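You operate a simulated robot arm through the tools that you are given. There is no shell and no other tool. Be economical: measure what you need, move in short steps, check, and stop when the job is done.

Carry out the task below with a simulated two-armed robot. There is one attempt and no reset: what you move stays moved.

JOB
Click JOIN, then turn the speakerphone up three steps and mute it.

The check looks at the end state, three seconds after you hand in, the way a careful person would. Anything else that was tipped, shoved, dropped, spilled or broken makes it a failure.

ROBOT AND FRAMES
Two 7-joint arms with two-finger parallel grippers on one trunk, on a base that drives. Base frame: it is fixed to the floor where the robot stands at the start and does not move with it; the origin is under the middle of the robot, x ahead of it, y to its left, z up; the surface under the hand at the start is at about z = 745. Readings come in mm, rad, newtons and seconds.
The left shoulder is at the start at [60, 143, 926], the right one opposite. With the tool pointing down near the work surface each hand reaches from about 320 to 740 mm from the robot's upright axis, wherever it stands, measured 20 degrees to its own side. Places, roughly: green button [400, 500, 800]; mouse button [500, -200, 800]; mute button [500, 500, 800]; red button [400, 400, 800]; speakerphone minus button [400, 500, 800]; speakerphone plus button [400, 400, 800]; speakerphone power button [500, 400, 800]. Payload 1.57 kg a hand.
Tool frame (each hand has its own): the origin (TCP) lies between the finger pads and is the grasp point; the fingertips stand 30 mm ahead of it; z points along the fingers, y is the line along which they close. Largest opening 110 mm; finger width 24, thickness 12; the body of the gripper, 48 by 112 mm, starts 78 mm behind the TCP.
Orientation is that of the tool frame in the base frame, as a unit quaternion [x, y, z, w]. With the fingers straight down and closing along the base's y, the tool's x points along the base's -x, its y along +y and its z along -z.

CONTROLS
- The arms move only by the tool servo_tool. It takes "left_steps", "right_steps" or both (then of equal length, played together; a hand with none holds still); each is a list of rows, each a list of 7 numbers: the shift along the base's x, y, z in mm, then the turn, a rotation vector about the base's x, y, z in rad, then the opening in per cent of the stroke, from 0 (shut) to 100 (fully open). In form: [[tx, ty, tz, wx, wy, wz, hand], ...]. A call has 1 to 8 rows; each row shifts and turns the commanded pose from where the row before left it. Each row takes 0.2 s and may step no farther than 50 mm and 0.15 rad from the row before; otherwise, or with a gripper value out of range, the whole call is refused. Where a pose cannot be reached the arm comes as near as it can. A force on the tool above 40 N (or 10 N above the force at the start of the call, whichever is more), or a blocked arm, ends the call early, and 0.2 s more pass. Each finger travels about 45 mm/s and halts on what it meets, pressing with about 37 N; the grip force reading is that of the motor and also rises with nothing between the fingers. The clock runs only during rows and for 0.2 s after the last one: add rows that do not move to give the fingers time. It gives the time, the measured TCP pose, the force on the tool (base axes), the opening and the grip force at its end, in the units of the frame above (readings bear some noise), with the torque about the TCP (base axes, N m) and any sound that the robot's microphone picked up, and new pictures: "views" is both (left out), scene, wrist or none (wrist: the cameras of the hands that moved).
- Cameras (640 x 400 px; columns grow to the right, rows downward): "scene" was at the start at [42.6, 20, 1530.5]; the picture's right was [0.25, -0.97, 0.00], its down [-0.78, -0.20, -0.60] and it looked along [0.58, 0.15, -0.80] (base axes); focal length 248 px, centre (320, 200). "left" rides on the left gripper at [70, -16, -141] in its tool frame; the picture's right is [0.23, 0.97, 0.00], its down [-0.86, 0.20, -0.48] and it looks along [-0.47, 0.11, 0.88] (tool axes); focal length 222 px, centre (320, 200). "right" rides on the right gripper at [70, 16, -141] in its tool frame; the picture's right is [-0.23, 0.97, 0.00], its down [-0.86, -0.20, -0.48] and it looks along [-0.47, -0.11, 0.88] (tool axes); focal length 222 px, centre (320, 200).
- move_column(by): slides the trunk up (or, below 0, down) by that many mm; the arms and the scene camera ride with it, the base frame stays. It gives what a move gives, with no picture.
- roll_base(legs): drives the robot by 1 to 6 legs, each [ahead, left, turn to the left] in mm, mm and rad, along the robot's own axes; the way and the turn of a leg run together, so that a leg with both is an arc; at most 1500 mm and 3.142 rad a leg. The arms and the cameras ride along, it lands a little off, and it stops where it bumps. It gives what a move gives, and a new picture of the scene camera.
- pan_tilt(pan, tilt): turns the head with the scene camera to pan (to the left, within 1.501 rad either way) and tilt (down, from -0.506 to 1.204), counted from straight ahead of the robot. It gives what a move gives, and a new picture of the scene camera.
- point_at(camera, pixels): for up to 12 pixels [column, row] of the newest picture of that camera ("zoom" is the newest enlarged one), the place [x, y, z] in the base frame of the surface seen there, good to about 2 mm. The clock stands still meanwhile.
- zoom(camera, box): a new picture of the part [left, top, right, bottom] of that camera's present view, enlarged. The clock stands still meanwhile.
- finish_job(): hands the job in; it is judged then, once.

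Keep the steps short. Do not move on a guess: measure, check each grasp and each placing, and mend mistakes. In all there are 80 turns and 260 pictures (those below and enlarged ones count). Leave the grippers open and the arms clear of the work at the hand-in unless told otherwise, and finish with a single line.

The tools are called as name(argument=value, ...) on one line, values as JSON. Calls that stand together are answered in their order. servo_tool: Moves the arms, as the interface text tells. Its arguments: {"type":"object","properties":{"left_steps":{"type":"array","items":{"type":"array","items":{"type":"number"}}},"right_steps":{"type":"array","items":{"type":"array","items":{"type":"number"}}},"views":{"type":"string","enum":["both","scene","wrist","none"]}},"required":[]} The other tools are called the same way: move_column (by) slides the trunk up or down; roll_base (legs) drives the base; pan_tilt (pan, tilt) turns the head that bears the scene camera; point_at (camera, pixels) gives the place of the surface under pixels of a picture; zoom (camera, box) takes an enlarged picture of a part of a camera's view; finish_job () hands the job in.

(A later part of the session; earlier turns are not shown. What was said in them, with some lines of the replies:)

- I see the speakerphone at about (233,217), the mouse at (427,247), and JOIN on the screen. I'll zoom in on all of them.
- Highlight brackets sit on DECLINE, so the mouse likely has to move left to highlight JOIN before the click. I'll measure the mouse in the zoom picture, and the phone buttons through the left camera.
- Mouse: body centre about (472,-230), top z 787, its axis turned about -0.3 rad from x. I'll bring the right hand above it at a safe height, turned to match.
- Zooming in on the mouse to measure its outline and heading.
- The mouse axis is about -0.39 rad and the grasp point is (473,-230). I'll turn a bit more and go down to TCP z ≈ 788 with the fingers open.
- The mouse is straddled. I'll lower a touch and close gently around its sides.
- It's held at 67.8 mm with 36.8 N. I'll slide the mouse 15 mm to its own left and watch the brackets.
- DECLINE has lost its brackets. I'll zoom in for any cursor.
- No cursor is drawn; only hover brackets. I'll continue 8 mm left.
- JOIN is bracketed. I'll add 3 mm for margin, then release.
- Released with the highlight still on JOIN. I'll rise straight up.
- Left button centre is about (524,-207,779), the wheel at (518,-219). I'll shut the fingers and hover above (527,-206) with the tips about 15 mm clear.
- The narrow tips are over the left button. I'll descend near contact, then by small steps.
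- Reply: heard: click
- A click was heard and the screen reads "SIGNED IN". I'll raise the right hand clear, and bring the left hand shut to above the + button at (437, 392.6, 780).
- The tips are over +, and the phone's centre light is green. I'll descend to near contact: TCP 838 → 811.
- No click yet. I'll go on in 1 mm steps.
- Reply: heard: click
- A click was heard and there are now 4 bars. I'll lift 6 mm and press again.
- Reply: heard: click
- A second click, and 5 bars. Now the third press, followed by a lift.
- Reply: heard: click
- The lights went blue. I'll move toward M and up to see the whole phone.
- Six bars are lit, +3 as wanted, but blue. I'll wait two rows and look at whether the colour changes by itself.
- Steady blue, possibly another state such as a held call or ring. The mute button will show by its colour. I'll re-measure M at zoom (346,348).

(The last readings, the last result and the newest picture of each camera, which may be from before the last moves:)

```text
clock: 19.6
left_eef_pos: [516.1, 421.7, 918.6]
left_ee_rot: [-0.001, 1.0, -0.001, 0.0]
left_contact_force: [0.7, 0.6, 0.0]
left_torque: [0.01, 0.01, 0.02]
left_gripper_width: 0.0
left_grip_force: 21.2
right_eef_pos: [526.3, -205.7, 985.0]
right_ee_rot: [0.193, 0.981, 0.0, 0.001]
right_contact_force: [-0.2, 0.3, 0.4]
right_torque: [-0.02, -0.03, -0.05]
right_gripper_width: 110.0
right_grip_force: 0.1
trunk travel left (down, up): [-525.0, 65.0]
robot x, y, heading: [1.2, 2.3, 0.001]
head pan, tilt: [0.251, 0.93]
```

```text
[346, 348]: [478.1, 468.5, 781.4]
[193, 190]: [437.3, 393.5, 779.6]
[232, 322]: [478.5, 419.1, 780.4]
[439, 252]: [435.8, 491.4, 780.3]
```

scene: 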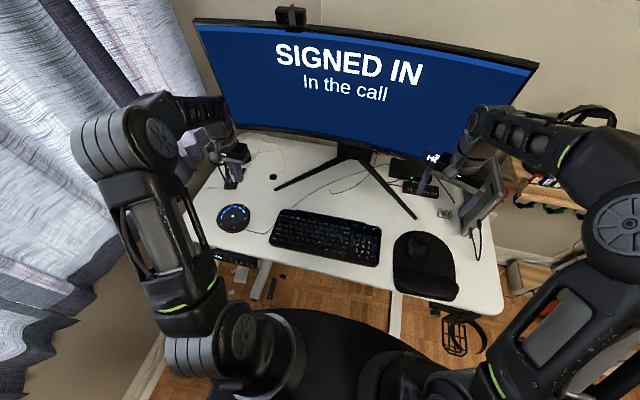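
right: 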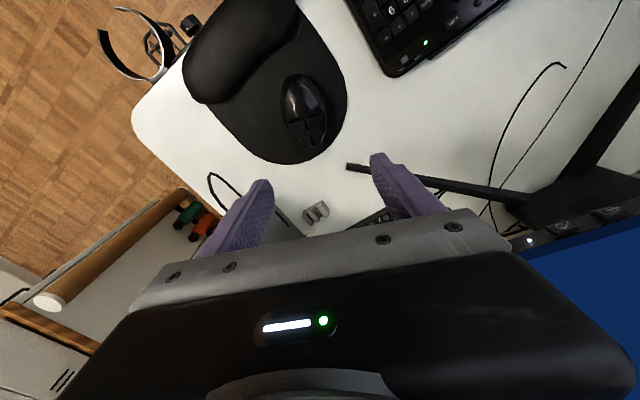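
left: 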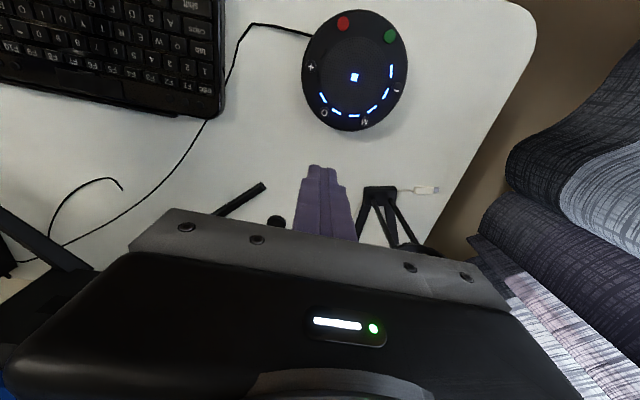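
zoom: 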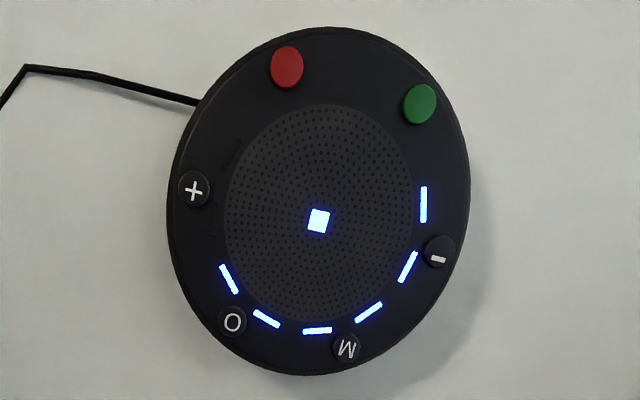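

The phone hasn't moved. I'll move above M (478, 468.5).

servo_tool(left_steps=[[-20, 24, 0, 0, 0, 0, 0], [-19, 23, -20, 0, 0, 0, 0], [0, 0, -45, 0, 0, 0, 0], [0, 0, -28, 0, 0, 0, 0], [0, 0, 0, 0, 0, 0, 0]], views="wrist")

zoom(camera="left", box=[230, 60, 430, 240])

```text
clock: 20.8
left_eef_pos: [479.1, 468.5, 826.5]
left_ee_rot: [0.0, 1.0, 0.001, 0.0]
left_contact_force: [-0.2, 0.0, -0.3]
left_torque: [0.01, -0.03, 0.03]
left_gripper_width: 0.0
left_grip_force: 21.9
right_eef_pos: [525.2, -206.5, 986.7]
right_ee_rot: [0.194, 0.981, 0.0, 0.001]
right_contact_force: [0.6, -0.2, 0.6]
right_torque: [0.02, -0.02, 0.03]
right_gripper_width: 110.1
right_grip_force: 0.1
trunk travel left (down, up): [-525.0, 65.0]
robot x, y, heading: [-0.0, -2.4, 0.002]
head pan, tilt: [0.251, 0.93]
```

left: 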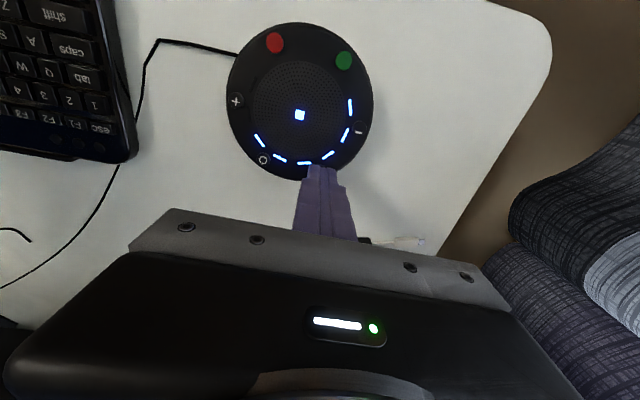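

```text
2.22 times, centred on (330, 150) of left
```

zoom: 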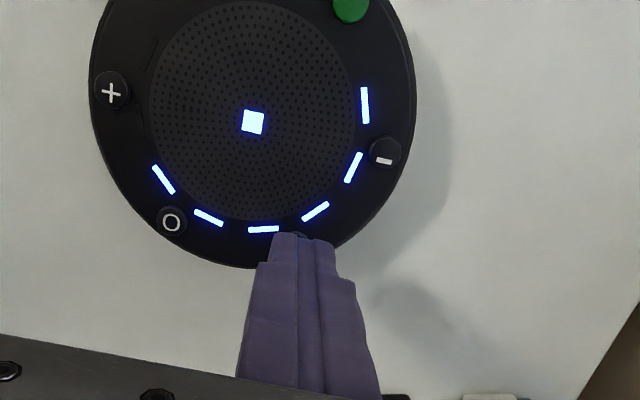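

The tips are above M, about 15 mm up. I'll press down to TCP ≈ 808.5, as the + button needed.

servo_tool(left_steps=[[0, 0, -12, 0, 0, 0, 0], [0, 0, -3, 0, 0, 0, 0], [0, 0, -1, 0, 0, 0, 0], [0, 0, -1, 0, 0, 0, 0]], views="wrist")

```text
clock: 21.8
left_eef_pos: [478.6, 470.7, 808.3]
left_ee_rot: [0.001, 1.0, 0.0, -0.001]
left_contact_force: [-1.1, 0.2, 2.3]
left_torque: [-0.01, 0.02, 0.04]
left_gripper_width: 0.2
left_grip_force: 21.1
right_eef_pos: [527.4, -207.7, 985.7]
right_ee_rot: [0.193, 0.981, 0.0, 0.0]
right_contact_force: [0.7, -0.5, -0.6]
right_torque: [0.0, 0.02, 0.03]
right_gripper_width: 110.1
right_grip_force: 0.0
trunk travel left (down, up): [-525.0, 65.0]
robot x, y, heading: [1.5, 3.1, -0.003]
head pan, tilt: [0.251, 0.93]
heard: click
```

left: 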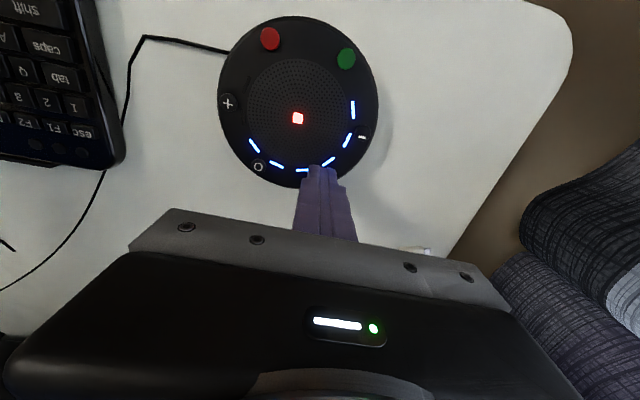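

A click was heard and the centre light is red, so it's muted. I'll lift away, open the hand, and check everything.

servo_tool(left_steps=[[0, 0, 12, 0, 0, 0, 0], [0, 0, 45, 0, 0, 0, 0], [10, 0, 45, 0, 0, 0, 40], [20, -20, 45, 0, 0, 0, 80], [20, -30, 30, 0, 0, 0, 100], [0, 0, 0, 0, 0, 0, 100], [0, 0, 0, 0, 0, 0, 100]])

zoom(camera="left", box=[240, 0, 420, 120])

zoom(camera="scene", box=[180, 20, 540, 290])

```text
refused: row 4 steps farther than a row can; nothing moved
```

```text
3.33 times, centred on (330, 60) of left
```

zoom: 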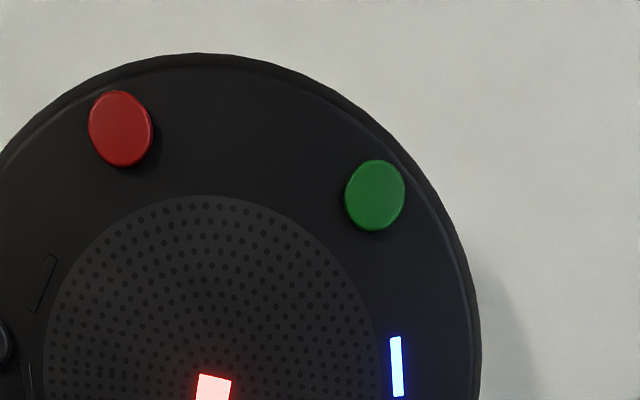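

```text
1.48 times, centred on (360, 155) of scene
```

zoom: 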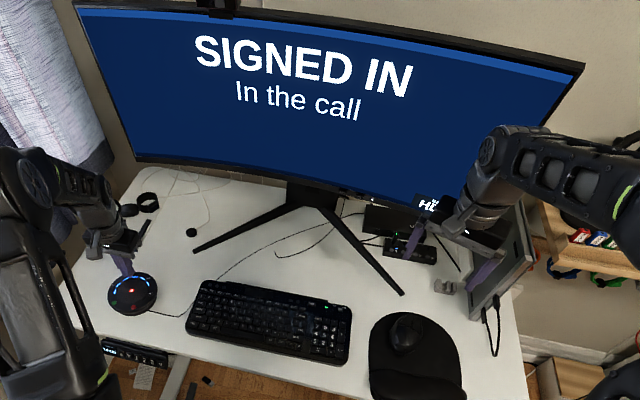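

One row was over-long. I'm repeating with shorter steps.

servo_tool(left_steps=[[0, 0, 12, 0, 0, 0, 0], [0, 0, 45, 0, 0, 0, 0], [5, -5, 40, 0, 0, 0, 40], [10, -20, 35, 0, 0, 0, 80], [0, -30, 30, 0, 0, 0, 100], [0, 0, 0, 0, 0, 0, 100], [0, 0, 0, 0, 0, 0, 100]])

zoom(camera="left", box=[240, 40, 420, 180])

```text
clock: 23.4
left_eef_pos: [492.4, 414.5, 969.8]
left_ee_rot: [0.0, 1.0, 0.001, 0.0]
left_contact_force: [-0.6, -0.2, -0.5]
left_torque: [0.0, -0.01, 0.04]
left_gripper_width: 100.0
left_grip_force: 0.0
right_eef_pos: [525.7, -207.3, 985.2]
right_ee_rot: [0.193, 0.981, 0.0, 0.0]
right_contact_force: [0.3, -0.9, -0.3]
right_torque: [-0.01, 0.0, -0.01]
right_gripper_width: 110.1
right_grip_force: 0.1
trunk travel left (down, up): [-525.0, 65.0]
robot x, y, heading: [-1.1, -0.5, -0.004]
head pan, tilt: [0.251, 0.93]
```

scene: 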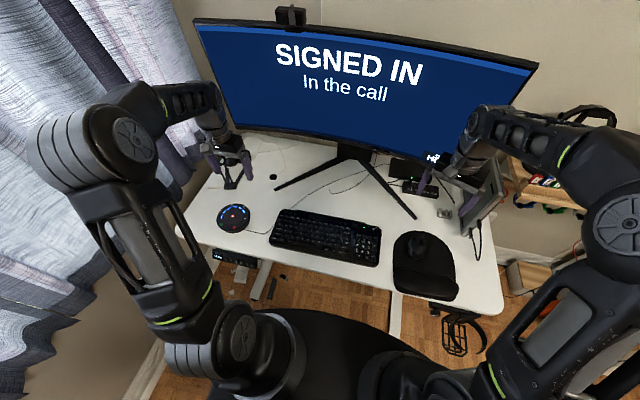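
left: 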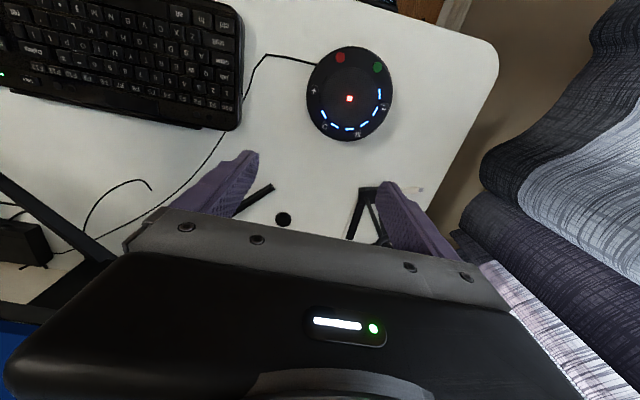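

```text
2.86 times, centred on (330, 110) of left
```

zoom: 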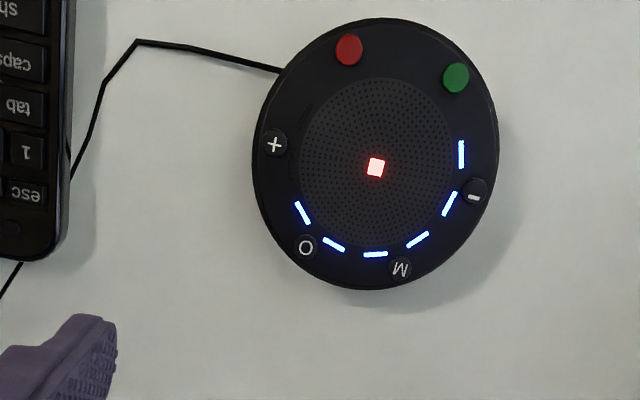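

JOIN is clicked ("SIGNED IN"), volume is up from 3 to 6 bars, and the phone is muted (red). Both hands are open and clear, so I'm handing in.

finish_job()

```text
The job is handed in.
```

I clicked JOIN (the screen shows "SIGNED IN – In the call"), turned the speakerphone up from 3 to 6 bars and muted it (red centre light); the bars also turned from white to blue around the third press, and I don't know why.
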